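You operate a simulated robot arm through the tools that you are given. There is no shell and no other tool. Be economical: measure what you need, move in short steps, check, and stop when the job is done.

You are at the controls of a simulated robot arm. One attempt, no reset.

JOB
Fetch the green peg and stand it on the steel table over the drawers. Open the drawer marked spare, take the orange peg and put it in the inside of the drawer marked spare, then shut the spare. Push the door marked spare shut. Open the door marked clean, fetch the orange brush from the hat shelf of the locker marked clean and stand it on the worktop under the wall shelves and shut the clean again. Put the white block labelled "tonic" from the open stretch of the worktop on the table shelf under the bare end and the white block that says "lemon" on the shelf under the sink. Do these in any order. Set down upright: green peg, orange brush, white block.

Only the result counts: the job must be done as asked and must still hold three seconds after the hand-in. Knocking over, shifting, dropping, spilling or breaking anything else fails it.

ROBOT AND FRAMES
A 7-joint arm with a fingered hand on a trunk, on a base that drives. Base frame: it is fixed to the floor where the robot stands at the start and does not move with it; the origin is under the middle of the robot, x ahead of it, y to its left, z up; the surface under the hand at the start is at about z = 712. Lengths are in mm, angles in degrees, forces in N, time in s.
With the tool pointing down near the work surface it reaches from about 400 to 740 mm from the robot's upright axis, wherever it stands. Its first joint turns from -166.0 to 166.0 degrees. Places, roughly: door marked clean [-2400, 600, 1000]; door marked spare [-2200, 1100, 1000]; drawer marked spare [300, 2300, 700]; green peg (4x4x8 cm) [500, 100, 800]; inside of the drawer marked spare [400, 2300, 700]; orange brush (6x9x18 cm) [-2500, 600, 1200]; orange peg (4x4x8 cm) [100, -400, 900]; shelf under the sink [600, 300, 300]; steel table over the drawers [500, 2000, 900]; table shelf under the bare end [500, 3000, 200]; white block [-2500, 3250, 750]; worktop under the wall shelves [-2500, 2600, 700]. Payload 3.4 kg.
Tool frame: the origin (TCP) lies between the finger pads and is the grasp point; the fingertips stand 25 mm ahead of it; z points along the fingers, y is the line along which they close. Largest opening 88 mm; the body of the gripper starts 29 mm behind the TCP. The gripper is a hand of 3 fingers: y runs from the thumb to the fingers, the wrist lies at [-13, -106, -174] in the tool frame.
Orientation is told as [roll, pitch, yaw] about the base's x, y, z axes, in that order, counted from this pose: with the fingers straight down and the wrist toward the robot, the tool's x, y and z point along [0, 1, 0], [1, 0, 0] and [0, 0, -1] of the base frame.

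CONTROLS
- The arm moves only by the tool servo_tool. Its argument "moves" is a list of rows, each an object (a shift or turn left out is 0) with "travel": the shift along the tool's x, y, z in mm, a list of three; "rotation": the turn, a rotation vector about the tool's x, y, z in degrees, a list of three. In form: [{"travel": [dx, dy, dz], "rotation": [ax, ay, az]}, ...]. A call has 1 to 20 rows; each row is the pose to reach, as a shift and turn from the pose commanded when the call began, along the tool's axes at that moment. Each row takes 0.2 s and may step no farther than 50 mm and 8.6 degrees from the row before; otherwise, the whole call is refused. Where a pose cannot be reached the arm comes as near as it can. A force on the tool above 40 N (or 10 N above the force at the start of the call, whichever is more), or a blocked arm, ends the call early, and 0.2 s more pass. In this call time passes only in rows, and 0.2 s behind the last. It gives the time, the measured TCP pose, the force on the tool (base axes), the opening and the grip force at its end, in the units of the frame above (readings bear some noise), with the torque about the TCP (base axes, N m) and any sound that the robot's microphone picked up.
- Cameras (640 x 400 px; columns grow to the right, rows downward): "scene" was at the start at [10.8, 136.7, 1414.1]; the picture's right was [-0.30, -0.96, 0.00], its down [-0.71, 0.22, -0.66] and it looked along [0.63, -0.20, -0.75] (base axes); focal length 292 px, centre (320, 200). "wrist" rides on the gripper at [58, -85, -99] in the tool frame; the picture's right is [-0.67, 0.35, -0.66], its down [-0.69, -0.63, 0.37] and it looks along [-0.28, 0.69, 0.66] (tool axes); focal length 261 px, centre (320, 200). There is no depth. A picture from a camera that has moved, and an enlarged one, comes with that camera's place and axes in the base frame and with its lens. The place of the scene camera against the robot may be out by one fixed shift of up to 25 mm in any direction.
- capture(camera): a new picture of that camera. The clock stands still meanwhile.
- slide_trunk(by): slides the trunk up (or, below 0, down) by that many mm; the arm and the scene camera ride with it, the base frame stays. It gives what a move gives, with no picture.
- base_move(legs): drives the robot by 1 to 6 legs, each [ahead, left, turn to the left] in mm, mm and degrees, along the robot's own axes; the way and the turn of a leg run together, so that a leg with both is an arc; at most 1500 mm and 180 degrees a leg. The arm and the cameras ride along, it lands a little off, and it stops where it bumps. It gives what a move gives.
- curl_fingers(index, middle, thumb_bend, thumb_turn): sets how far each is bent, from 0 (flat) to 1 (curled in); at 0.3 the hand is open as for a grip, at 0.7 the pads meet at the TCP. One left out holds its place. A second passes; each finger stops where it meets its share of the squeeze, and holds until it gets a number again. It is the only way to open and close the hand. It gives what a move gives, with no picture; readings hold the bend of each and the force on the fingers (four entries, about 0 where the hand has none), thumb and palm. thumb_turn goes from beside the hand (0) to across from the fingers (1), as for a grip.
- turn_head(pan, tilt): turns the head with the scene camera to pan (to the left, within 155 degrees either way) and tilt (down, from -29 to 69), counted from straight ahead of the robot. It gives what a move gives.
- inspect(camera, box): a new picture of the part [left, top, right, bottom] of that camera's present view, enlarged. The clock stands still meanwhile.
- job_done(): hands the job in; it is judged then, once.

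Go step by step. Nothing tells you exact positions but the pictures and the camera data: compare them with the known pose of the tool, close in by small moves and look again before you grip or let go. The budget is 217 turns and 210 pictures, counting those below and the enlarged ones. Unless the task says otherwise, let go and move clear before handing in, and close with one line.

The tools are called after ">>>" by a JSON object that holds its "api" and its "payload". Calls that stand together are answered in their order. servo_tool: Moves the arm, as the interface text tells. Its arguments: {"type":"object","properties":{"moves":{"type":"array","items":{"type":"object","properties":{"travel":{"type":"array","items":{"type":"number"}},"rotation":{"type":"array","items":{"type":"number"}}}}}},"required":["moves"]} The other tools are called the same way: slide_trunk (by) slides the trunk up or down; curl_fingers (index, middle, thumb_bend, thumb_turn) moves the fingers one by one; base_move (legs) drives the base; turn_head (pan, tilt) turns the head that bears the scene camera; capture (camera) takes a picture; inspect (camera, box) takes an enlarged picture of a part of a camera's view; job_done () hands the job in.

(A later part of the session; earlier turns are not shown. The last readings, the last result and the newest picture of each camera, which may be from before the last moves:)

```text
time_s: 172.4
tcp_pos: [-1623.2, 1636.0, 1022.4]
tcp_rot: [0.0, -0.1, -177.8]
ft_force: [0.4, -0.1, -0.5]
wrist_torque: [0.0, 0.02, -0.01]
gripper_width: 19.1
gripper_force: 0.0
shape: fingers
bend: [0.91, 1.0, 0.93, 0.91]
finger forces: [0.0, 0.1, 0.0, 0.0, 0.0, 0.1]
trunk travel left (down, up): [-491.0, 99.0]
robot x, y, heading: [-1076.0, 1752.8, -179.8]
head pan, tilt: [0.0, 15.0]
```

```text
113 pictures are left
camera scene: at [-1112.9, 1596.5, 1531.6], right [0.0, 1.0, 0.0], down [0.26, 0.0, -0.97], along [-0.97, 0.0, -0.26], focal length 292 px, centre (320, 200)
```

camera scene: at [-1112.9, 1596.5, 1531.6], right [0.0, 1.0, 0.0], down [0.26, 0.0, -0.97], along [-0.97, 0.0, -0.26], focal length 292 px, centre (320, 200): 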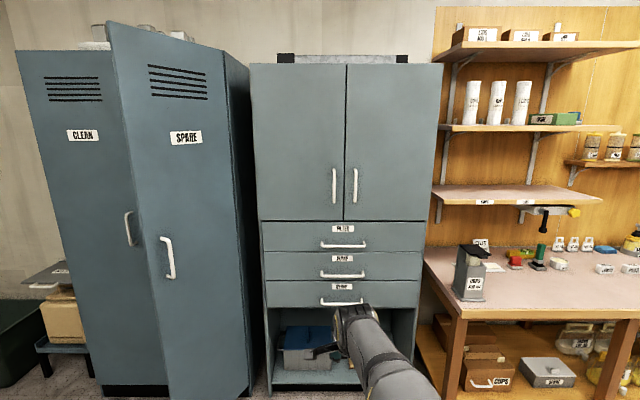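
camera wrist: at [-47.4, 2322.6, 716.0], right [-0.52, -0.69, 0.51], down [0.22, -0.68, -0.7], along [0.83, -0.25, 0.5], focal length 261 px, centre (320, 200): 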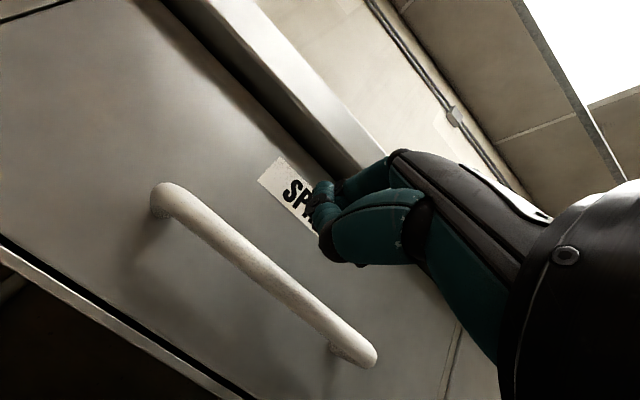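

The spare door is about 60° open: hinge near (-2400, 1216), free edge near (-2037, 994). I'll push it with a forward-pointing fist at z≈880, below its handle.

>>> {"api": "servo_tool", "payload": {"moves": [{"rotation": [-8.4, 0, 0]}, {"rotation": [-16.8, 0, 0]}, {"rotation": [-25.2, 0, 0]}, {"rotation": [-33.6, 0, 0]}, {"rotation": [-42, 0, 0]}, {"rotation": [-50.4, 0, 0]}, {"rotation": [-58.8, 0, 0]}, {"rotation": [-67.2, 0, 0]}, {"rotation": [-75, 0, 0]}]}}

>>> {"api": "slide_trunk", "payload": {"by": -150}}

>>> {"api": "base_move", "payload": {"legs": [[0, 480, 0], [380, 0, 0]]}}

>>> {"api": "turn_head", "payload": {"pan": 0, "tilt": 35}}

>>> {"api": "capture", "payload": {"camera": "scene"}}

>>> {"api": "capture", "payload": {"camera": "wrist"}}

```text
time_s: 174.4
tcp_pos: [-1624.2, 1636.5, 1022.1]
tcp_rot: [0.2, -75.2, -177.8]
ft_force: [-0.5, -0.3, 0.5]
wrist_torque: [0.0, 0.03, -0.03]
gripper_width: 19.4
gripper_force: 0.0
shape: fingers
bend: [0.91, 1.0, 0.93, 0.91]
finger forces: [0.1, 0.1, 0.0, 0.0, 0.0, 0.0]
trunk travel left (down, up): [-491.0, 99.0]
robot x, y, heading: [-1074.0, 1753.5, -179.8]
head pan, tilt: [0.0, 15.0]
```

```text
time_s: 176.1
tcp_pos: [-1622.9, 1635.8, 871.4]
tcp_rot: [0.1, -75.2, -177.9]
ft_force: [0.3, -0.7, 0.3]
wrist_torque: [-0.02, 0.0, 0.0]
gripper_width: 19.3
gripper_force: 0.1
shape: fingers
bend: [0.91, 1.0, 0.93, 0.91]
finger forces: [0.0, 0.1, 0.0, 0.0, 0.1, 0.1]
trunk travel left (down, up): [-341.0, 249.0]
robot x, y, heading: [-1076.5, 1750.5, -179.8]
head pan, tilt: [0.0, 15.0]
```

```text
time_s: 181.0
tcp_pos: [-2003.7, 1161.4, 871.6]
tcp_rot: [0.1, -75.1, -178.1]
ft_force: [-0.6, -0.6, 0.2]
wrist_torque: [-0.01, -0.02, -0.01]
gripper_width: 19.4
gripper_force: 0.1
shape: fingers
bend: [0.91, 1.0, 0.93, 0.91]
finger forces: [0.0, 0.0, 0.0, 0.0, 0.0, 0.0]
trunk travel left (down, up): [-341.0, 249.0]
robot x, y, heading: [-1455.0, 1274.1, 179.7]
head pan, tilt: [0.0, 15.0]
```

```text
time_s: 181.8
tcp_pos: [-2003.6, 1161.9, 872.3]
tcp_rot: [0.1, -75.2, -178.1]
ft_force: [0.4, 0.4, -0.1]
wrist_torque: [0.01, 0.02, 0.02]
gripper_width: 19.3
gripper_force: 0.1
shape: fingers
bend: [0.91, 1.0, 0.93, 0.91]
finger forces: [0.1, 0.0, 0.1, 0.0, 0.0, 0.0]
trunk travel left (down, up): [-341.0, 249.0]
robot x, y, heading: [-1458.5, 1280.7, 180.1]
head pan, tilt: [0.0, 35.0]
```

```text
112 pictures are left
camera scene: at [-1488.3, 1121.1, 1349.8], right [0.0, 1.0, 0.0], down [0.57, 0.0, -0.82], along [-0.82, 0.0, -0.57], focal length 292 px, centre (320, 200)
```

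scene: 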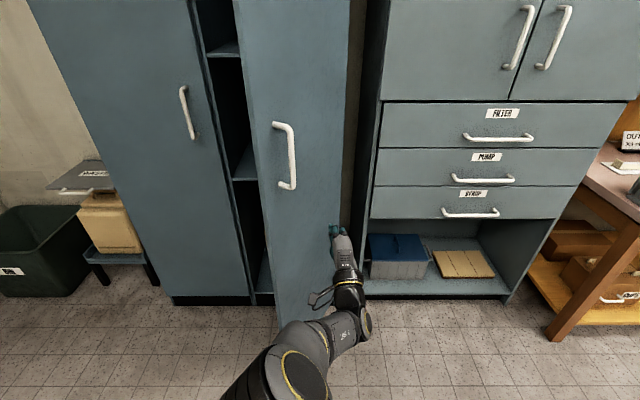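

```text
111 pictures are left
camera wrist: at [-1883.5, 1108.8, 816.2], right [0.52, 0.69, 0.51], down [-0.22, 0.68, -0.7], along [-0.83, 0.26, 0.5], focal length 261 px, centre (320, 200)
```

wrist: 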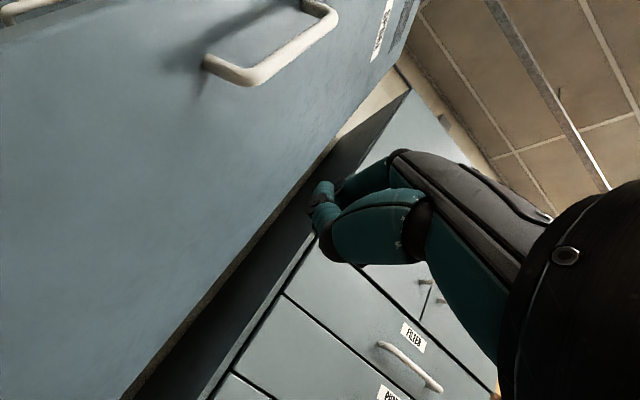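

I move diagonally to contact and then push in the closing direction.

>>> {"api": "base_move", "payload": {"legs": [[120, 70, 0], [120, 80, 0]]}}

>>> {"api": "capture", "payload": {"camera": "scene"}}

```text
time_s: 184.1
tcp_pos: [-2245.8, 1012.2, 872.7]
tcp_rot: [0.1, -75.2, -178.1]
ft_force: [0.1, 0.3, 0.6]
wrist_torque: [0.0, -0.02, 0.01]
gripper_width: 19.7
gripper_force: 0.0
shape: fingers
bend: [0.91, 1.0, 0.93, 0.9]
finger forces: [0.0, 0.0, 0.1, 0.1, 0.0, 0.1]
trunk travel left (down, up): [-341.0, 249.0]
robot x, y, heading: [-1696.3, 1127.1, 180.1]
head pan, tilt: [0.0, 35.0]
```

```text
110 pictures are left
camera scene: at [-1729.4, 970.9, 1349.7], right [0.0, 1.0, 0.0], down [0.57, 0.0, -0.82], along [-0.82, 0.0, -0.57], focal length 292 px, centre (320, 200)
```

scene: 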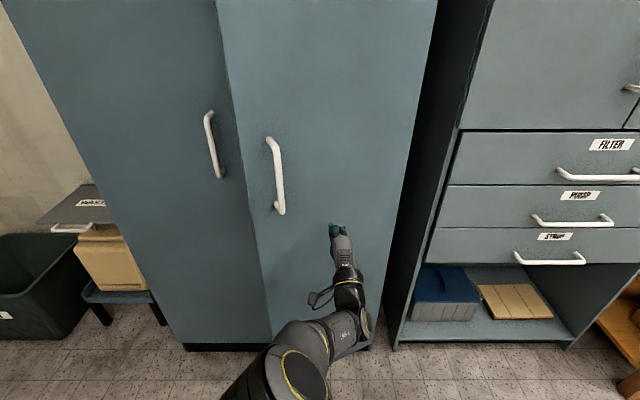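

>>> {"api": "base_move", "payload": {"legs": [[100, 40, 0]]}}

>>> {"api": "base_move", "payload": {"legs": [[60, 10, 0]]}}

>>> {"api": "capture", "payload": {"camera": "scene"}}

```text
time_s: 185.2
tcp_pos: [-2345.6, 973.0, 872.1]
tcp_rot: [0.1, -75.2, -178.2]
ft_force: [0.5, 0.4, 0.4]
wrist_torque: [0.01, 0.0, 0.03]
gripper_width: 20.1
gripper_force: 0.0
shape: fingers
bend: [0.91, 1.0, 0.93, 0.9]
finger forces: [0.0, 0.0, 0.0, 0.0, 0.0, 0.0]
trunk travel left (down, up): [-341.0, 249.0]
robot x, y, heading: [-1797.6, 1088.8, 179.6]
head pan, tilt: [0.0, 35.0]
```

```text
time_s: 186.3
tcp_pos: [-2398.6, 963.0, 870.7]
tcp_rot: [-0.3, -75.0, -177.7]
ft_force: [19.8, 1.2, 0.5]
wrist_torque: [-0.04, 0.63, 0.2]
gripper_width: 20.6
gripper_force: 16.3
shape: fingers
bend: [0.91, 1.0, 0.99, 0.9]
finger forces: [0.0, 0.1, 0.0, 0.0, 31.9, 0.0]
trunk travel left (down, up): [-341.0, 249.0]
robot x, y, heading: [-1852.5, 1075.9, 179.6]
head pan, tilt: [0.0, 35.0]
stopped in leg 1: the force on the tool passed its limit at 45 N (the readings are from after the stop); the commanded pose is now the measured one
```

```text
109 pictures are left
camera scene: at [-1884.3, 921.5, 1349.9], right [0.0, 1.0, 0.0], down [0.57, 0.0, -0.82], along [-0.82, 0.0, -0.57], focal length 292 px, centre (320, 200)
```

scene: 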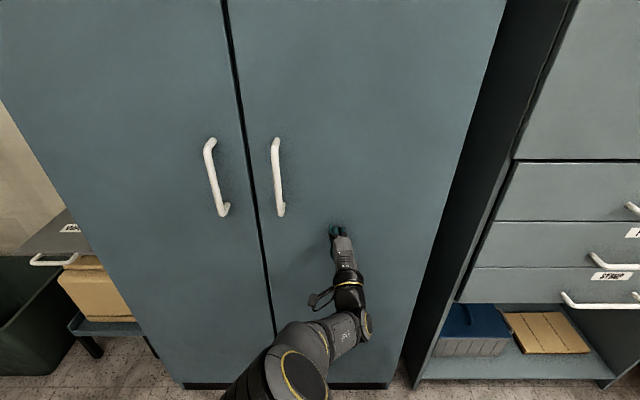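

The spare door is shut. The clean handle is a vertical bar at y≈726, z≈983–1140. I back off, raise to z≈1060 and roll the hand 90° so the fingers close sideways.

>>> {"api": "base_move", "payload": {"legs": [[-260, 0, 0]]}}

>>> {"api": "slide_trunk", "payload": {"by": 190}}

>>> {"api": "curl_fingers", "payload": {"index": 0.3, "middle": 0.3, "thumb_bend": 0.3, "thumb_turn": 1.0}}

>>> {"api": "servo_tool", "payload": {"moves": [{"rotation": [0, 0, 8.4]}, {"rotation": [0, 0, 16.8]}, {"rotation": [0, 0, 25.2]}, {"rotation": [0, 0, 33.6]}, {"rotation": [0, 0, 42]}, {"rotation": [0, 0, 50.4]}, {"rotation": [0, 0, 58.8]}, {"rotation": [0, 0, 67.2]}, {"rotation": [0, 0, 75.6]}, {"rotation": [0, 0, 84]}, {"rotation": [0, 0, 90]}]}}

>>> {"api": "turn_head", "payload": {"pan": 0, "tilt": 30}}

>>> {"api": "capture", "payload": {"camera": "scene"}}

>>> {"api": "capture", "payload": {"camera": "wrist"}}

```text
time_s: 188.2
tcp_pos: [-2141.1, 962.2, 870.2]
tcp_rot: [-0.3, -74.8, -177.7]
ft_force: [-0.2, 0.2, -0.4]
wrist_torque: [0.01, 0.02, -0.02]
gripper_width: 21.4
gripper_force: 0.0
shape: fingers
bend: [0.91, 1.0, 0.93, 0.9]
finger forces: [0.0, 0.0, 0.0, 0.0, 0.0, 0.0]
trunk travel left (down, up): [-341.0, 249.0]
robot x, y, heading: [-1591.7, 1078.7, 179.6]
head pan, tilt: [0.0, 35.0]
```

```text
time_s: 190.3
tcp_pos: [-2140.6, 963.1, 1059.6]
tcp_rot: [-0.3, -74.9, -177.7]
ft_force: [0.1, -0.5, -0.3]
wrist_torque: [-0.01, 0.04, 0.0]
gripper_width: 20.9
gripper_force: 0.0
shape: fingers
bend: [0.91, 1.0, 0.93, 0.9]
finger forces: [0.0, 0.1, 0.1, 0.1, 0.0, 0.0]
trunk travel left (down, up): [-531.0, 59.0]
robot x, y, heading: [-1593.2, 1079.1, 179.8]
head pan, tilt: [0.0, 35.0]
```

```text
time_s: 191.3
tcp_pos: [-2141.0, 962.8, 1060.7]
tcp_rot: [-0.4, -74.9, -177.7]
ft_force: [-0.3, 0.1, 0.2]
wrist_torque: [0.06, -0.05, 0.01]
gripper_width: 84.4
gripper_force: 0.0
shape: fingers
bend: [0.3, 0.3, 0.3, 0.98]
finger forces: [0.0, 0.0, 0.0, 0.1, 0.0, 0.0]
trunk travel left (down, up): [-531.0, 59.0]
robot x, y, heading: [-1596.3, 1077.8, 179.9]
head pan, tilt: [0.0, 35.0]
```

```text
time_s: 193.7
tcp_pos: [-2141.0, 961.6, 1060.0]
tcp_rot: [74.9, 0.0, 92.0]
ft_force: [-0.1, -0.6, -0.5]
wrist_torque: [-0.03, 0.0, -0.01]
gripper_width: 84.3
gripper_force: 0.0
shape: fingers
bend: [0.3, 0.3, 0.3, 0.98]
finger forces: [0.0, 0.0, 0.0, 0.0, 0.0, 0.0]
trunk travel left (down, up): [-531.0, 59.0]
robot x, y, heading: [-1595.2, 1077.6, 179.6]
head pan, tilt: [0.0, 35.0]
```

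```text
time_s: 194.3
tcp_pos: [-2142.2, 961.1, 1061.3]
tcp_rot: [74.9, -0.1, 92.0]
ft_force: [-0.7, 0.7, -0.1]
wrist_torque: [-0.03, -0.02, 0.01]
gripper_width: 84.2
gripper_force: 0.0
shape: fingers
bend: [0.3, 0.3, 0.3, 0.98]
finger forces: [0.1, 0.0, 0.0, 0.0, 0.0, 0.1]
trunk travel left (down, up): [-531.0, 59.0]
robot x, y, heading: [-1594.8, 1076.7, 180.0]
head pan, tilt: [0.0, 30.0]
```

```text
108 pictures are left
camera scene: at [-1629.8, 920.5, 1547.5], right [0.0, 1.0, 0.0], down [0.5, 0.0, -0.87], along [-0.87, 0.0, -0.5], focal length 292 px, centre (320, 200)
```

scene: 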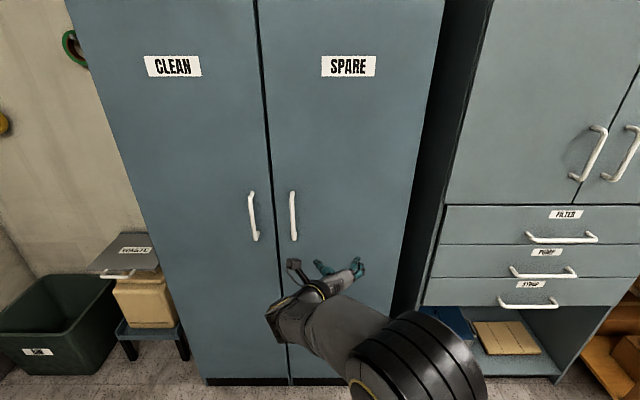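

```text
107 pictures are left
camera wrist: at [-2057.5, 880.3, 1142.2], right [0.8, 0.38, -0.47], down [-0.15, -0.63, -0.76], along [-0.59, 0.68, -0.45], focal length 261 px, centre (320, 200)
```

wrist: 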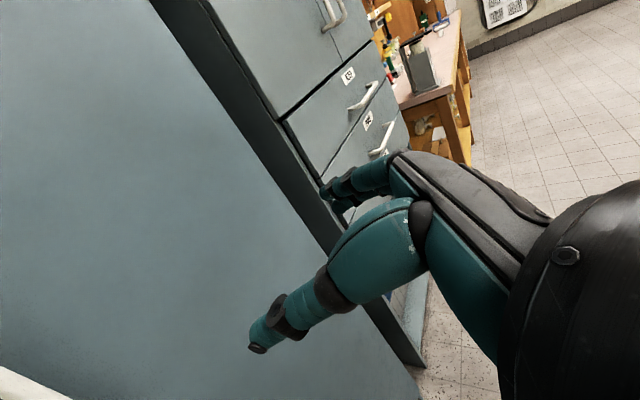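

>>> {"api": "base_move", "payload": {"legs": [[0, 239, 0], [130, 0, 0]]}}

>>> {"api": "capture", "payload": {"camera": "scene"}}

>>> {"api": "capture", "payload": {"camera": "wrist"}}

```text
time_s: 197.0
tcp_pos: [-2272.2, 723.0, 1058.8]
tcp_rot: [74.8, -0.1, 92.2]
ft_force: [-0.2, 0.2, -0.7]
wrist_torque: [-0.02, 0.0, 0.04]
gripper_width: 84.3
gripper_force: 0.0
shape: fingers
bend: [0.3, 0.3, 0.3, 0.98]
finger forces: [0.0, 0.1, 0.0, 0.0, 0.0, 0.1]
trunk travel left (down, up): [-531.0, 59.0]
robot x, y, heading: [-1722.6, 839.5, -179.9]
head pan, tilt: [0.0, 30.0]
```

```text
106 pictures are left
camera scene: at [-1760.3, 682.5, 1547.5], right [0.0, 1.0, 0.0], down [0.5, 0.0, -0.87], along [-0.87, 0.0, -0.5], focal length 292 px, centre (320, 200)
```

scene: 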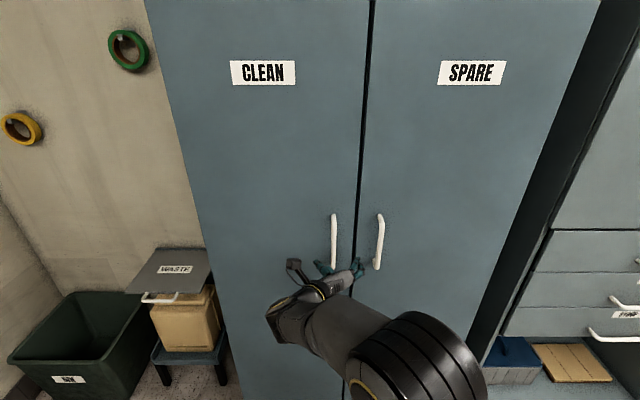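

```text
105 pictures are left
camera wrist: at [-2187.8, 640.9, 1142.0], right [0.79, 0.38, -0.47], down [-0.15, -0.63, -0.76], along [-0.59, 0.67, -0.45], focal length 261 px, centre (320, 200)
```

wrist: 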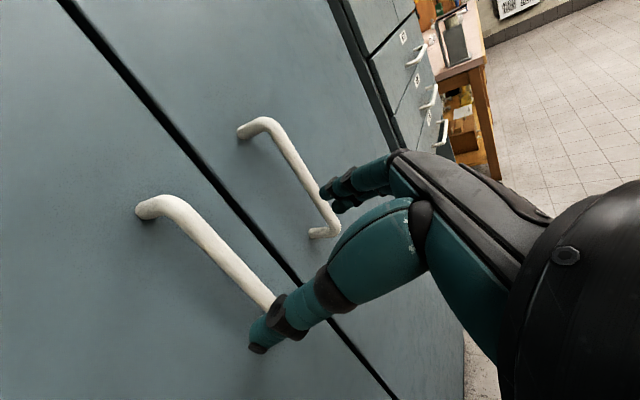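

>>> {"api": "base_move", "payload": {"legs": [[86, 3, 0]]}}

>>> {"api": "capture", "payload": {"camera": "wrist"}}

```text
time_s: 198.1
tcp_pos: [-2357.5, 717.3, 1060.1]
tcp_rot: [74.8, -0.1, 92.4]
ft_force: [0.0, 0.5, 0.6]
wrist_torque: [0.0, 0.01, 0.01]
gripper_width: 84.2
gripper_force: 0.0
shape: fingers
bend: [0.3, 0.3, 0.3, 0.98]
finger forces: [0.1, 0.0, 0.0, 0.0, 0.0, 0.1]
trunk travel left (down, up): [-531.0, 59.0]
robot x, y, heading: [-1808.9, 838.2, -179.8]
head pan, tilt: [0.0, 30.0]
```

```text
104 pictures are left
camera wrist: at [-2273.4, 637.3, 1141.9], right [0.79, 0.38, -0.47], down [-0.15, -0.63, -0.76], along [-0.59, 0.67, -0.45], focal length 261 px, centre (320, 200)
```

wrist: 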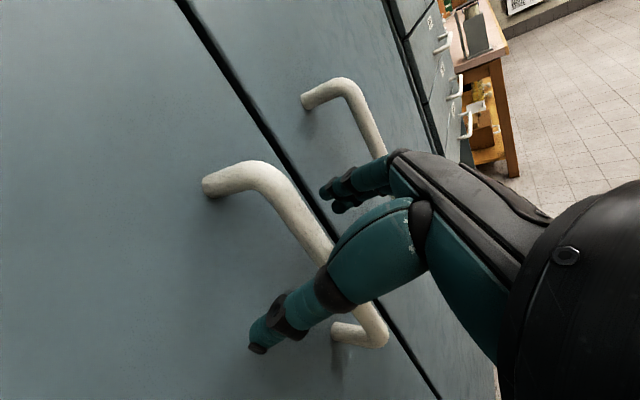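

The bar lies between thumb and fingers. Closing.

>>> {"api": "curl_fingers", "payload": {"index": 0.75, "middle": 0.75, "thumb_bend": 0.75}}

>>> {"api": "capture", "payload": {"camera": "wrist"}}

```text
time_s: 199.1
tcp_pos: [-2357.7, 718.1, 1059.6]
tcp_rot: [74.8, 0.0, 92.3]
ft_force: [-2.5, -3.2, -1.6]
wrist_torque: [0.05, -0.03, 0.0]
gripper_width: 0.0
gripper_force: 5.6
shape: fingers
bend: [0.74, 0.74, 0.71, 1.0]
finger forces: [0.0, 3.7, 0.1, 0.1, 7.7, 0.0]
trunk travel left (down, up): [-531.0, 59.0]
robot x, y, heading: [-1808.6, 834.6, -180.0]
head pan, tilt: [0.0, 30.0]
```

```text
103 pictures are left
camera wrist: at [-2273.0, 636.6, 1142.0], right [0.79, 0.38, -0.47], down [-0.15, -0.63, -0.76], along [-0.59, 0.67, -0.45], focal length 261 px, centre (320, 200)
```

wrist: 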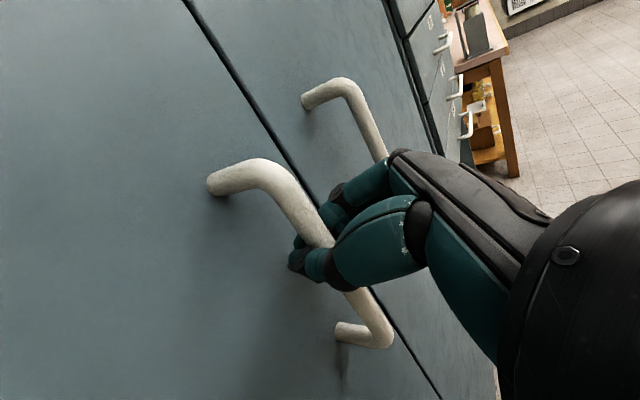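

Hooked. I pull along the door's arc in small legs.

>>> {"api": "base_move", "payload": {"legs": [[-52, 8, 0], [-50, 20, 0]]}}

>>> {"api": "capture", "payload": {"camera": "scene"}}

>>> {"api": "capture", "payload": {"camera": "wrist"}}

```text
time_s: 200.6
tcp_pos: [-2254.9, 689.1, 1060.1]
tcp_rot: [74.9, -0.2, 92.3]
ft_force: [-1.4, -4.4, -0.1]
wrist_torque: [0.01, 0.01, 0.01]
gripper_width: 0.2
gripper_force: 4.0
shape: fingers
bend: [0.75, 0.74, 0.7, 1.0]
finger forces: [0.0, 2.2, 0.1, 0.1, 5.7, 0.0]
trunk travel left (down, up): [-531.0, 59.0]
robot x, y, heading: [-1703.2, 807.5, -180.0]
head pan, tilt: [0.0, 30.0]
```

```text
102 pictures are left
camera scene: at [-1741.8, 650.1, 1547.3], right [0.0, 1.0, 0.0], down [0.5, 0.0, -0.87], along [-0.87, 0.0, -0.5], focal length 292 px, centre (320, 200)
```

scene: 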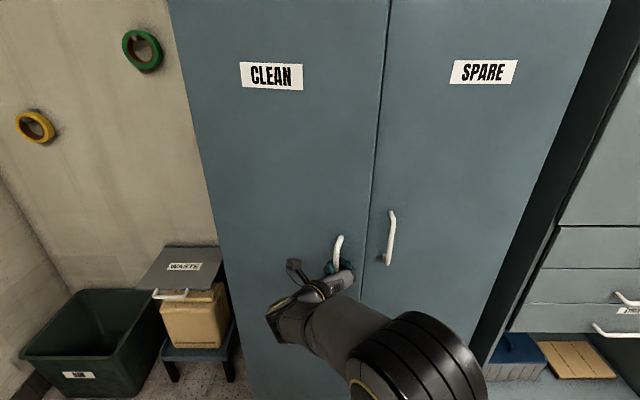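

```text
101 pictures are left
camera wrist: at [-2169.4, 608.4, 1142.2], right [0.79, 0.38, -0.47], down [-0.15, -0.63, -0.76], along [-0.59, 0.67, -0.45], focal length 261 px, centre (320, 200)
```

wrist: 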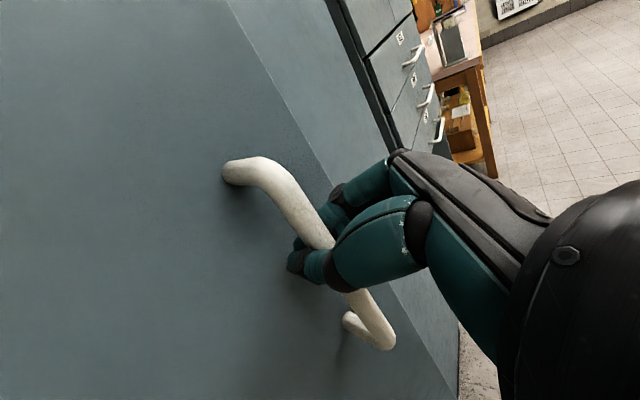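

>>> {"api": "base_move", "payload": {"legs": [[-44, 31, 0], [-39, 38, 0]]}}

>>> {"api": "capture", "payload": {"camera": "wrist"}}

```text
time_s: 202.0
tcp_pos: [-2171.2, 621.5, 1059.7]
tcp_rot: [74.9, -0.1, 92.1]
ft_force: [0.1, 0.1, -1.4]
wrist_torque: [0.0, 0.0, -0.03]
gripper_width: 0.0
gripper_force: 0.1
shape: fingers
bend: [0.75, 0.75, 0.71, 1.0]
finger forces: [0.0, 0.1, 0.0, 0.0, 0.0, 0.1]
trunk travel left (down, up): [-531.0, 59.0]
robot x, y, heading: [-1628.1, 736.9, -179.9]
head pan, tilt: [0.0, 30.0]
```

```text
100 pictures are left
camera wrist: at [-2086.1, 540.2, 1142.4], right [0.79, 0.38, -0.48], down [-0.15, -0.63, -0.76], along [-0.59, 0.67, -0.45], focal length 261 px, centre (320, 200)
```

wrist: 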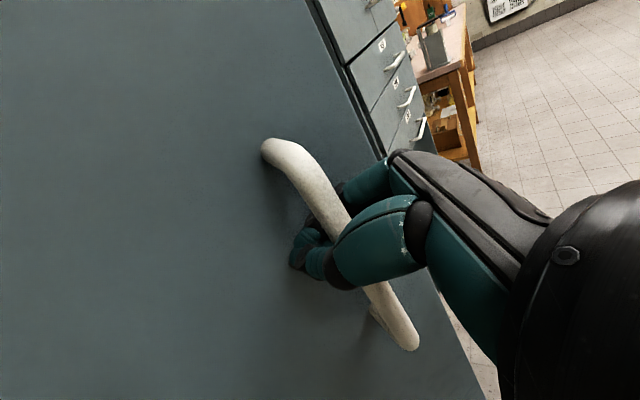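

>>> {"api": "base_move", "payload": {"legs": [[-31, 43, 0], [-24, 49, 0]]}}

>>> {"api": "capture", "payload": {"camera": "wrist"}}

>>> {"api": "capture", "payload": {"camera": "scene"}}

```text
time_s: 203.5
tcp_pos: [-2115.4, 530.6, 1059.4]
tcp_rot: [74.9, 0.0, 92.3]
ft_force: [-1.3, 0.3, -0.1]
wrist_torque: [-0.03, -0.02, -0.01]
gripper_width: 0.0
gripper_force: 0.0
shape: fingers
bend: [0.75, 0.75, 0.72, 1.0]
finger forces: [0.0, 0.0, 0.0, 0.0, 0.1, 0.1]
trunk travel left (down, up): [-531.0, 59.0]
robot x, y, heading: [-1572.0, 651.2, -179.9]
head pan, tilt: [0.0, 30.0]
```

```text
99 pictures are left
camera wrist: at [-2031.1, 449.5, 1142.3], right [0.79, 0.38, -0.47], down [-0.15, -0.63, -0.76], along [-0.59, 0.67, -0.45], focal length 261 px, centre (320, 200)
```

wrist: 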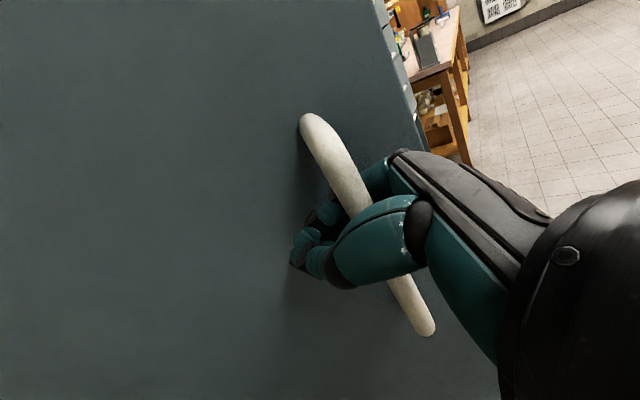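

```text
98 pictures are left
camera scene: at [-1603.4, 490.8, 1547.4], right [0.0, 1.0, 0.0], down [0.5, 0.0, -0.87], along [-0.87, 0.0, -0.5], focal length 292 px, centre (320, 200)
```

scene: 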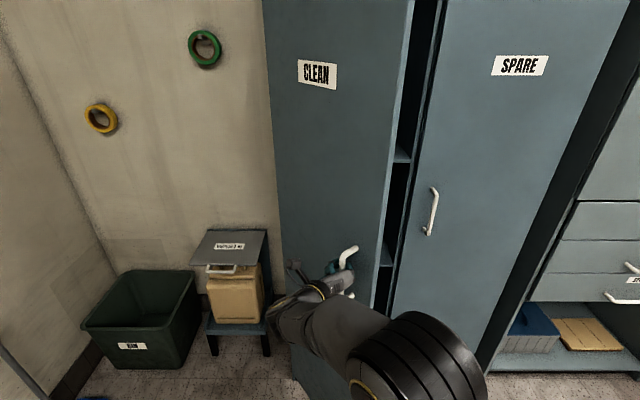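

>>> {"api": "base_move", "payload": {"legs": [[-13, 40, 0], [-5, 40, 0]]}}

>>> {"api": "capture", "payload": {"camera": "wrist"}}

```text
time_s: 204.9
tcp_pos: [-2094.2, 451.7, 1061.0]
tcp_rot: [75.0, -0.1, 92.0]
ft_force: [20.2, 5.4, -4.0]
wrist_torque: [-0.17, 0.57, -0.08]
gripper_width: 0.0
gripper_force: 10.8
shape: fingers
bend: [0.75, 0.75, 0.72, 1.0]
finger forces: [3.4, 0.1, 0.0, 0.0, 0.1, 18.7]
trunk travel left (down, up): [-531.0, 59.0]
robot x, y, heading: [-1551.4, 568.8, 179.9]
head pan, tilt: [0.0, 30.0]
```

```text
97 pictures are left
camera wrist: at [-2010.6, 370.2, 1143.1], right [0.79, 0.38, -0.48], down [-0.15, -0.63, -0.76], along [-0.59, 0.67, -0.45], focal length 261 px, centre (320, 200)
```

wrist: 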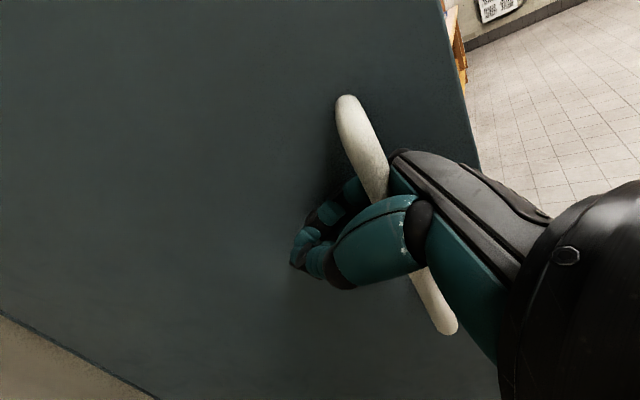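

About 73° open. I ease off, open the fingers and back straight out.

>>> {"api": "base_move", "payload": {"legs": [[-8, 0, 0]]}}

>>> {"api": "curl_fingers", "payload": {"index": 0.35, "middle": 0.35, "thumb_bend": 0.2}}

>>> {"api": "capture", "payload": {"camera": "wrist"}}

```text
time_s: 205.6
tcp_pos: [-2088.8, 451.4, 1059.7]
tcp_rot: [74.8, -0.1, 92.2]
ft_force: [0.1, -0.6, -0.3]
wrist_torque: [0.04, 0.0, -0.07]
gripper_width: 0.1
gripper_force: 0.1
shape: fingers
bend: [0.75, 0.75, 0.72, 1.0]
finger forces: [0.0, 0.0, 0.0, 0.0, 0.0, 0.1]
trunk travel left (down, up): [-531.0, 59.0]
robot x, y, heading: [-1548.3, 570.0, 179.9]
head pan, tilt: [0.0, 30.0]
```

```text
time_s: 206.6
tcp_pos: [-2088.6, 451.3, 1058.7]
tcp_rot: [74.8, -0.1, 92.1]
ft_force: [1.5, -2.9, -1.5]
wrist_torque: [-0.54, -0.05, 0.97]
gripper_width: 73.8
gripper_force: 21.4
shape: fingers
bend: [0.45, 0.48, 0.2, 0.97]
finger forces: [29.5, 12.5, 0.0, 0.1, 0.0, 0.1]
trunk travel left (down, up): [-531.0, 59.0]
robot x, y, heading: [-1545.0, 568.0, -180.3]
head pan, tilt: [0.0, 30.0]
```

```text
96 pictures are left
camera wrist: at [-2004.9, 369.3, 1141.9], right [0.79, 0.38, -0.47], down [-0.15, -0.63, -0.76], along [-0.59, 0.67, -0.45], focal length 261 px, centre (320, 200)
```

wrist: 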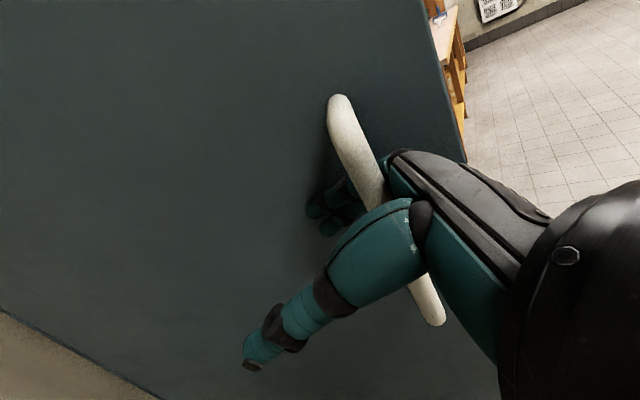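

>>> {"api": "curl_fingers", "payload": {"index": 0.5, "middle": 0.52}}

>>> {"api": "base_move", "payload": {"legs": [[-250, 0, 0]]}}

>>> {"api": "capture", "payload": {"camera": "scene"}}

```text
time_s: 207.6
tcp_pos: [-2088.0, 450.7, 1059.9]
tcp_rot: [74.7, -0.1, 92.2]
ft_force: [1.1, 1.2, 0.2]
wrist_torque: [-0.02, 0.0, 0.03]
gripper_width: 70.3
gripper_force: 1.9
shape: fingers
bend: [0.5, 0.53, 0.2, 0.97]
finger forces: [2.1, 1.6, 0.0, 0.0, 0.1, 0.1]
trunk travel left (down, up): [-531.0, 59.0]
robot x, y, heading: [-1544.1, 567.0, 179.8]
head pan, tilt: [0.0, 30.0]
```

```text
time_s: 209.4
tcp_pos: [-1839.0, 450.5, 1059.5]
tcp_rot: [74.8, -0.1, 92.3]
ft_force: [-0.4, 0.0, 0.6]
wrist_torque: [0.01, -0.02, -0.02]
gripper_width: 70.1
gripper_force: 0.1
shape: fingers
bend: [0.5, 0.52, 0.2, 0.97]
finger forces: [0.0, 0.1, 0.0, 0.0, 0.1, 0.0]
trunk travel left (down, up): [-531.0, 59.0]
robot x, y, heading: [-1291.0, 570.1, -179.9]
head pan, tilt: [0.0, 30.0]
```

```text
95 pictures are left
camera scene: at [-1327.1, 411.5, 1547.5], right [0.0, 1.0, 0.0], down [0.5, 0.0, -0.87], along [-0.87, 0.0, -0.5], focal length 292 px, centre (320, 200)
```

scene: 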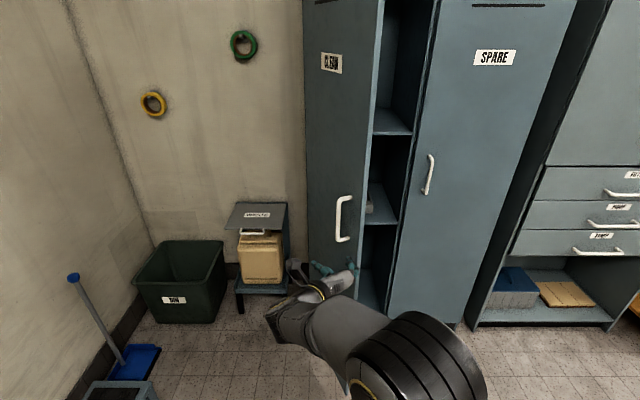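

Released; the door stays open ~72°. I roll the hand back upright and push the door further from inside near its free edge.

>>> {"api": "servo_tool", "payload": {"moves": [{"rotation": [0, 0, -8.4]}, {"rotation": [0, 0, -16.8]}, {"rotation": [0, 0, -25.2]}, {"rotation": [0, 0, -33.6]}, {"rotation": [0, 0, -42]}, {"rotation": [0, 0, -50.4]}, {"rotation": [0, 0, -58.8]}, {"rotation": [0, 0, -67.2]}, {"rotation": [0, 0, -75.6]}, {"rotation": [0, 0, -84]}, {"rotation": [0, 0, -90]}]}}

>>> {"api": "curl_fingers", "payload": {"index": 0.7, "middle": 0.7, "thumb_bend": 0.7}}

>>> {"api": "base_move", "payload": {"legs": [[0, -300, 0], [240, 0, 0]]}}

>>> {"api": "turn_head", "payload": {"pan": 0, "tilt": 20}}

>>> {"api": "capture", "payload": {"camera": "scene"}}

```text
time_s: 211.8
tcp_pos: [-1839.3, 452.5, 1059.2]
tcp_rot: [-0.6, -74.8, -177.0]
ft_force: [-0.2, -0.5, -0.4]
wrist_torque: [0.01, -0.01, -0.01]
gripper_width: 70.1
gripper_force: 0.1
shape: fingers
bend: [0.5, 0.52, 0.2, 0.97]
finger forces: [0.0, 0.1, 0.1, 0.0, 0.1, 0.1]
trunk travel left (down, up): [-531.0, 59.0]
robot x, y, heading: [-1293.2, 566.1, -179.6]
head pan, tilt: [0.0, 30.0]
```

```text
time_s: 212.8
tcp_pos: [-1840.0, 450.2, 1059.3]
tcp_rot: [-0.3, -74.9, -177.4]
ft_force: [-0.3, -0.5, 0.8]
wrist_torque: [-0.01, 0.0, 0.0]
gripper_width: 0.0
gripper_force: 0.1
shape: fingers
bend: [0.7, 0.7, 0.7, 1.0]
finger forces: [0.0, 0.1, 0.0, 0.0, 0.1, 0.1]
trunk travel left (down, up): [-531.0, 59.0]
robot x, y, heading: [-1294.5, 567.8, -180.0]
head pan, tilt: [0.0, 30.0]
```

```text
time_s: 216.3
tcp_pos: [-2082.2, 753.2, 1059.2]
tcp_rot: [-0.3, -74.8, -177.5]
ft_force: [-0.1, 0.1, 0.7]
wrist_torque: [0.02, 0.01, -0.02]
gripper_width: 0.0
gripper_force: 0.1
shape: fingers
bend: [0.7, 0.7, 0.7, 1.0]
finger forces: [0.1, 0.0, 0.0, 0.0, 0.0, 0.0]
trunk travel left (down, up): [-531.0, 59.0]
robot x, y, heading: [-1536.6, 864.8, -179.6]
head pan, tilt: [0.0, 30.0]
```

```text
time_s: 217.0
tcp_pos: [-2079.9, 751.7, 1058.1]
tcp_rot: [-0.2, -74.7, -177.4]
ft_force: [0.2, 0.5, 0.8]
wrist_torque: [0.0, 0.01, -0.02]
gripper_width: 0.0
gripper_force: 0.1
shape: fingers
bend: [0.7, 0.7, 0.7, 1.0]
finger forces: [0.0, 0.1, 0.0, 0.1, 0.0, 0.1]
trunk travel left (down, up): [-531.0, 59.0]
robot x, y, heading: [-1534.4, 866.6, -180.3]
head pan, tilt: [0.0, 20.0]
```

```text
94 pictures are left
camera scene: at [-1572.0, 712.2, 1563.5], right [0.0, 1.0, 0.0], down [0.34, 0.0, -0.94], along [-0.94, 0.0, -0.34], focal length 292 px, centre (320, 200)
```

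scene: 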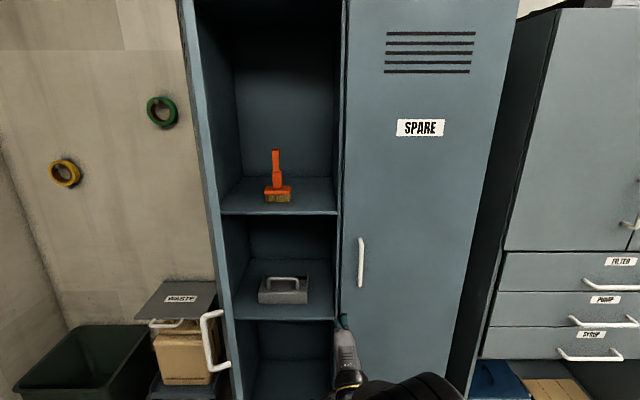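

The brush stands on the hat shelf, bristles down. I push the door further open by moving left.

>>> {"api": "base_move", "payload": {"legs": [[0, 330, 0]]}}

>>> {"api": "base_move", "payload": {"legs": [[0, -150, 0]]}}

>>> {"api": "capture", "payload": {"camera": "scene"}}

```text
time_s: 219.2
tcp_pos: [-2080.6, 425.9, 1059.2]
tcp_rot: [-0.3, -74.8, -177.5]
ft_force: [0.6, 0.0, -1.0]
wrist_torque: [0.03, -0.01, 0.01]
gripper_width: 0.1
gripper_force: 0.1
shape: fingers
bend: [0.7, 0.7, 0.7, 1.0]
finger forces: [0.0, 0.0, 0.1, 0.0, 0.0, 0.1]
trunk travel left (down, up): [-531.0, 59.0]
robot x, y, heading: [-1538.3, 542.2, 180.1]
head pan, tilt: [0.0, 20.0]
```

```text
time_s: 220.5
tcp_pos: [-2081.0, 575.3, 1058.6]
tcp_rot: [-0.2, -74.9, -177.7]
ft_force: [0.0, -1.3, -0.4]
wrist_torque: [0.01, -0.02, 0.0]
gripper_width: 0.0
gripper_force: 0.1
shape: fingers
bend: [0.7, 0.7, 0.7, 1.0]
finger forces: [0.1, 0.1, 0.1, 0.0, 0.0, 0.0]
trunk travel left (down, up): [-531.0, 59.0]
robot x, y, heading: [-1535.3, 692.8, 180.2]
head pan, tilt: [0.0, 20.0]
```

```text
93 pictures are left
camera scene: at [-1572.1, 535.8, 1563.6], right [0.0, 1.0, 0.0], down [0.34, 0.0, -0.94], along [-0.94, 0.0, -0.34], focal length 292 px, centre (320, 200)
```

scene: 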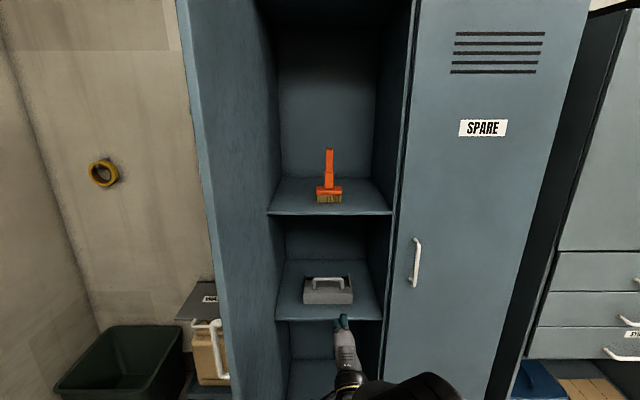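

Door fully open. The brush handle is at about (-2503, 566), z 1270–1397. I raise the hand and roll it −90° (wrist toward the right, away from the door) to grip the handle sideways.

>>> {"api": "base_move", "payload": {"legs": [[-120, -60, 0]]}}

>>> {"api": "slide_trunk", "payload": {"by": 59}}

>>> {"api": "servo_tool", "payload": {"moves": [{"travel": [0, 42, -11]}, {"travel": [0, 84, -22]}, {"travel": [0, 126, -34]}, {"travel": [0, 168, -45]}, {"travel": [0, 205, -55]}]}}

>>> {"api": "servo_tool", "payload": {"moves": [{"rotation": [0, 0, -8.4]}, {"rotation": [0, 0, -16.8]}, {"rotation": [0, 0, -25.2]}, {"rotation": [0, 0, -33.6]}, {"rotation": [0, 0, -42]}, {"rotation": [0, 0, -50.4]}, {"rotation": [0, 0, -58.8]}, {"rotation": [0, 0, -67.2]}, {"rotation": [0, 0, -75.6]}, {"rotation": [0, 0, -84]}, {"rotation": [0, 0, -90]}]}}

>>> {"api": "capture", "payload": {"camera": "scene"}}

>>> {"api": "capture", "payload": {"camera": "wrist"}}

```text
time_s: 221.8
tcp_pos: [-1960.8, 636.4, 1059.4]
tcp_rot: [-0.1, -74.8, -177.5]
ft_force: [0.1, 0.0, -0.4]
wrist_torque: [0.0, 0.02, 0.0]
gripper_width: 0.1
gripper_force: 0.0
shape: fingers
bend: [0.7, 0.7, 0.7, 1.0]
finger forces: [0.0, 0.0, 0.0, 0.0, 0.0, 0.1]
trunk travel left (down, up): [-531.0, 59.0]
robot x, y, heading: [-1410.0, 752.7, 180.0]
head pan, tilt: [0.0, 20.0]
```

```text
time_s: 222.8
tcp_pos: [-1960.0, 634.9, 1117.8]
tcp_rot: [-0.3, -74.9, -177.6]
ft_force: [-0.2, 0.8, 0.0]
wrist_torque: [0.01, 0.0, 0.01]
gripper_width: 0.0
gripper_force: 0.0
shape: fingers
bend: [0.7, 0.7, 0.7, 1.0]
finger forces: [0.0, 0.1, 0.0, 0.0, 0.0, 0.0]
trunk travel left (down, up): [-590.0, 0.0]
robot x, y, heading: [-1411.5, 755.7, 180.0]
head pan, tilt: [0.0, 20.0]
```

```text
time_s: 224.0
tcp_pos: [-1960.3, 634.8, 1331.4]
tcp_rot: [-0.4, -74.9, -177.4]
ft_force: [0.0, 0.7, 0.0]
wrist_torque: [0.0, 0.01, 0.02]
gripper_width: 0.0
gripper_force: 0.1
shape: fingers
bend: [0.7, 0.7, 0.7, 1.0]
finger forces: [0.0, 0.0, 0.0, 0.0, 0.0, 0.1]
trunk travel left (down, up): [-590.0, 0.0]
robot x, y, heading: [-1412.0, 752.7, 180.0]
head pan, tilt: [0.0, 20.0]
```

```text
time_s: 226.4
tcp_pos: [-1960.8, 636.0, 1331.1]
tcp_rot: [-74.8, 0.1, -87.8]
ft_force: [0.4, 0.3, 0.5]
wrist_torque: [-0.02, 0.0, 0.0]
gripper_width: 0.0
gripper_force: 0.0
shape: fingers
bend: [0.7, 0.7, 0.7, 1.0]
finger forces: [0.0, 0.0, 0.1, 0.0, 0.1, 0.0]
trunk travel left (down, up): [-590.0, 0.0]
robot x, y, heading: [-1413.4, 747.4, 179.9]
head pan, tilt: [0.0, 20.0]
```

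```text
92 pictures are left
camera scene: at [-1450.9, 595.4, 1622.5], right [0.0, 1.0, 0.0], down [0.34, 0.0, -0.94], along [-0.94, 0.0, -0.34], focal length 292 px, centre (320, 200)
```

scene: 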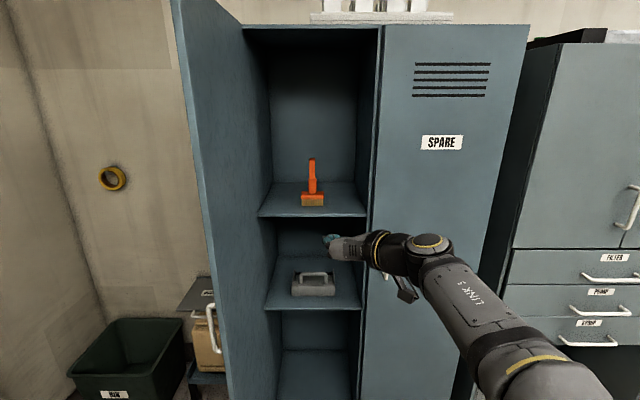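

```text
91 pictures are left
camera wrist: at [-1852.9, 725.1, 1301.6], right [0.47, -0.33, 0.82], down [-0.56, 0.61, 0.57], along [-0.69, -0.72, 0.1], focal length 261 px, centre (320, 200)
```

wrist: 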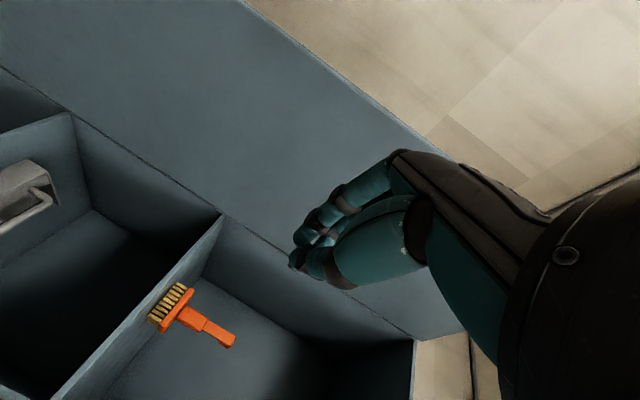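

>>> {"api": "inspect", "payload": {"camera": "scene", "box": [270, 140, 360, 220]}}

>>> {"api": "inspect", "payload": {"camera": "wrist", "box": [120, 260, 280, 360]}}

```text
5.00 times, centred on (315, 180) of scene
camera zoom: at [-1450.9, 595.4, 1622.5], right [0.0, 1.0, 0.0], down [0.34, 0.0, -0.94], along [-0.94, 0.0, -0.34], focal length 1458 px, centre (345, 300)
```

zoom: 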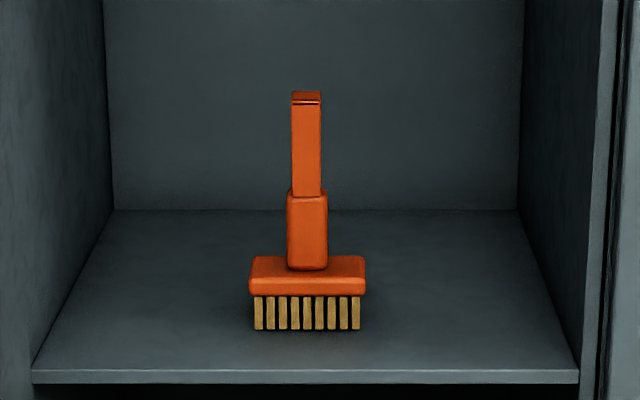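

```text
4.00 times, centred on (200, 310) of wrist
camera zoom: at [-1852.9, 725.1, 1301.6], right [0.47, -0.33, 0.82], down [-0.56, 0.61, 0.57], along [-0.69, -0.72, 0.1], focal length 1043 px, centre (800, -240)
```

zoom: 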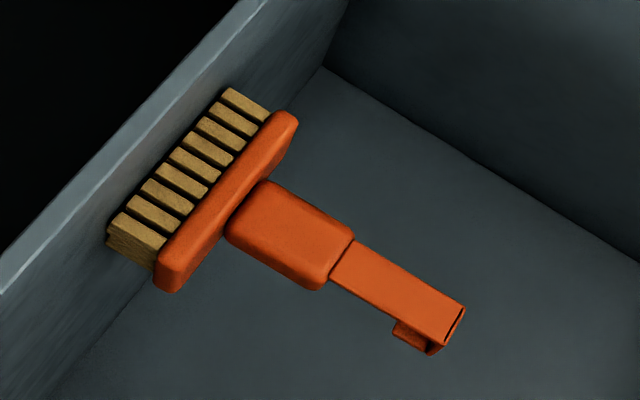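

The thick block of the brush (z≈1268–1325, 30 mm wide) is the grip spot. I open the hand, extend and line it up, then drive in.

>>> {"api": "curl_fingers", "payload": {"index": 0.3, "middle": 0.3, "thumb_bend": 0.3}}

>>> {"api": "servo_tool", "payload": {"moves": [{"travel": [-2, 20, 34]}, {"travel": [-3, 40, 67]}, {"travel": [-4.5, 60, 100]}, {"travel": [-6, 80, 133]}]}}

>>> {"api": "capture", "payload": {"camera": "wrist"}}

```text
time_s: 227.4
tcp_pos: [-1961.0, 635.0, 1330.1]
tcp_rot: [-74.8, 0.1, -87.8]
ft_force: [-0.1, 0.1, -0.8]
wrist_torque: [0.0, 0.01, 0.04]
gripper_width: 84.4
gripper_force: 0.0
shape: fingers
bend: [0.3, 0.3, 0.3, 0.98]
finger forces: [0.1, 0.1, 0.0, 0.1, 0.0, 0.0]
trunk travel left (down, up): [-590.0, 0.0]
robot x, y, heading: [-1414.0, 750.9, 180.0]
head pan, tilt: [0.0, 20.0]
```

```text
time_s: 228.4
tcp_pos: [-2088.2, 550.5, 1300.1]
tcp_rot: [-74.7, 0.1, -87.9]
ft_force: [-0.5, -0.1, -1.0]
wrist_torque: [-0.02, -0.01, -0.01]
gripper_width: 84.2
gripper_force: 0.0
shape: fingers
bend: [0.3, 0.3, 0.3, 0.98]
finger forces: [0.0, 0.1, 0.0, 0.0, 0.1, 0.1]
trunk travel left (down, up): [-590.0, 0.0]
robot x, y, heading: [-1414.8, 751.1, 180.0]
head pan, tilt: [0.0, 20.0]
```

```text
88 pictures are left
camera wrist: at [-1980.5, 639.3, 1271.7], right [0.47, -0.33, 0.82], down [-0.56, 0.61, 0.57], along [-0.69, -0.72, 0.1], focal length 261 px, centre (320, 200)
```

wrist: 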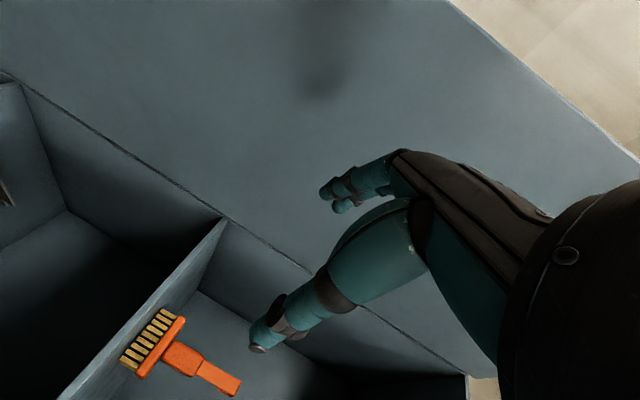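

>>> {"api": "base_move", "payload": {"legs": [[320, -14, 0]]}}

>>> {"api": "capture", "payload": {"camera": "wrist"}}

>>> {"api": "capture", "payload": {"camera": "scene"}}

```text
time_s: 230.6
tcp_pos: [-2408.2, 564.9, 1299.6]
tcp_rot: [-74.8, 0.2, -87.8]
ft_force: [0.2, 0.7, 0.3]
wrist_torque: [0.0, -0.02, -0.02]
gripper_width: 84.2
gripper_force: 0.0
shape: fingers
bend: [0.3, 0.3, 0.3, 0.98]
finger forces: [0.1, 0.0, 0.1, 0.1, 0.0, 0.1]
trunk travel left (down, up): [-590.0, 0.0]
robot x, y, heading: [-1733.6, 766.5, -180.0]
head pan, tilt: [0.0, 20.0]
```

```text
87 pictures are left
camera wrist: at [-2299.4, 653.4, 1271.7], right [0.47, -0.33, 0.82], down [-0.56, 0.61, 0.57], along [-0.68, -0.72, 0.1], focal length 261 px, centre (320, 200)
```

wrist: 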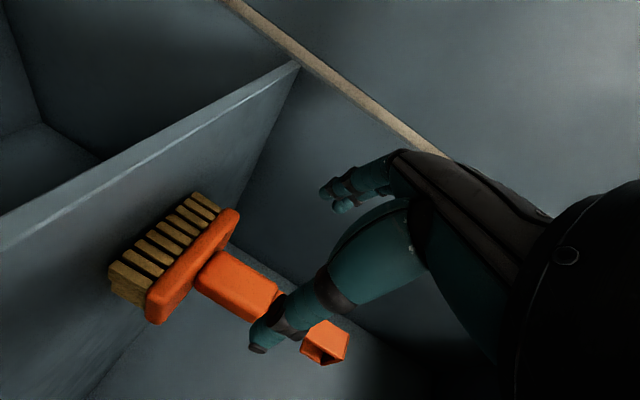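

```text
86 pictures are left
camera scene: at [-1771.1, 609.3, 1622.5], right [0.0, 1.0, 0.0], down [0.34, 0.0, -0.94], along [-0.94, 0.0, -0.34], focal length 292 px, centre (320, 200)
```

scene: 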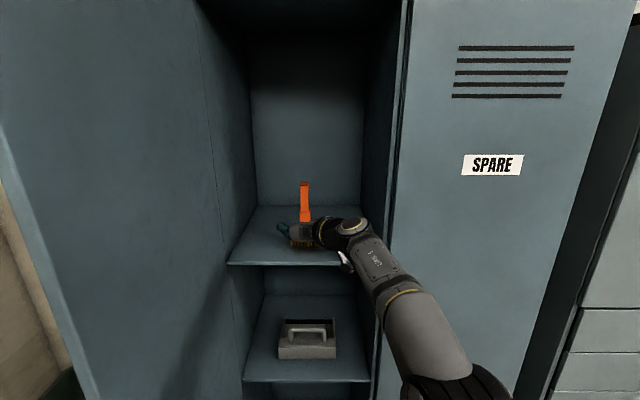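

The wrist view puts the block centre near z≈1280 (the scene camera reads slightly high). I lower 12 mm and drive in the last 98 mm.

>>> {"api": "slide_trunk", "payload": {"by": -12}}

>>> {"api": "base_move", "payload": {"legs": [[60, -2, 0]]}}

>>> {"api": "capture", "payload": {"camera": "wrist"}}

```text
time_s: 231.2
tcp_pos: [-2406.7, 563.0, 1289.0]
tcp_rot: [-74.8, 0.1, -87.8]
ft_force: [1.3, 0.7, -0.6]
wrist_torque: [-0.01, 0.0, 0.03]
gripper_width: 84.2
gripper_force: 0.0
shape: fingers
bend: [0.3, 0.3, 0.3, 0.98]
finger forces: [0.0, 0.0, 0.1, 0.0, 0.0, 0.0]
trunk travel left (down, up): [-578.0, 12.0]
robot x, y, heading: [-1734.2, 766.7, -180.1]
head pan, tilt: [0.0, 20.0]
```

```text
time_s: 232.1
tcp_pos: [-2467.9, 566.0, 1287.2]
tcp_rot: [-74.7, 0.1, -87.9]
ft_force: [-0.4, 0.2, -0.2]
wrist_torque: [0.03, 0.0, 0.02]
gripper_width: 84.5
gripper_force: 0.0
shape: fingers
bend: [0.3, 0.3, 0.3, 0.98]
finger forces: [0.0, 0.1, 0.1, 0.1, 0.0, 0.1]
trunk travel left (down, up): [-578.0, 12.0]
robot x, y, heading: [-1792.9, 765.5, -180.0]
head pan, tilt: [0.0, 20.0]
```

```text
85 pictures are left
camera wrist: at [-2359.9, 655.2, 1259.5], right [0.47, -0.33, 0.82], down [-0.56, 0.61, 0.57], along [-0.68, -0.72, 0.1], focal length 261 px, centre (320, 200)
```

wrist: 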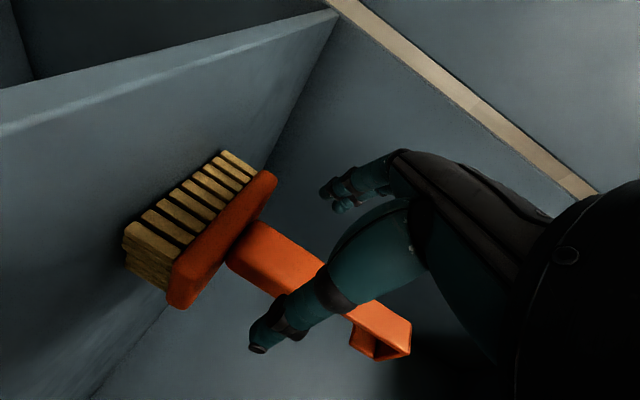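

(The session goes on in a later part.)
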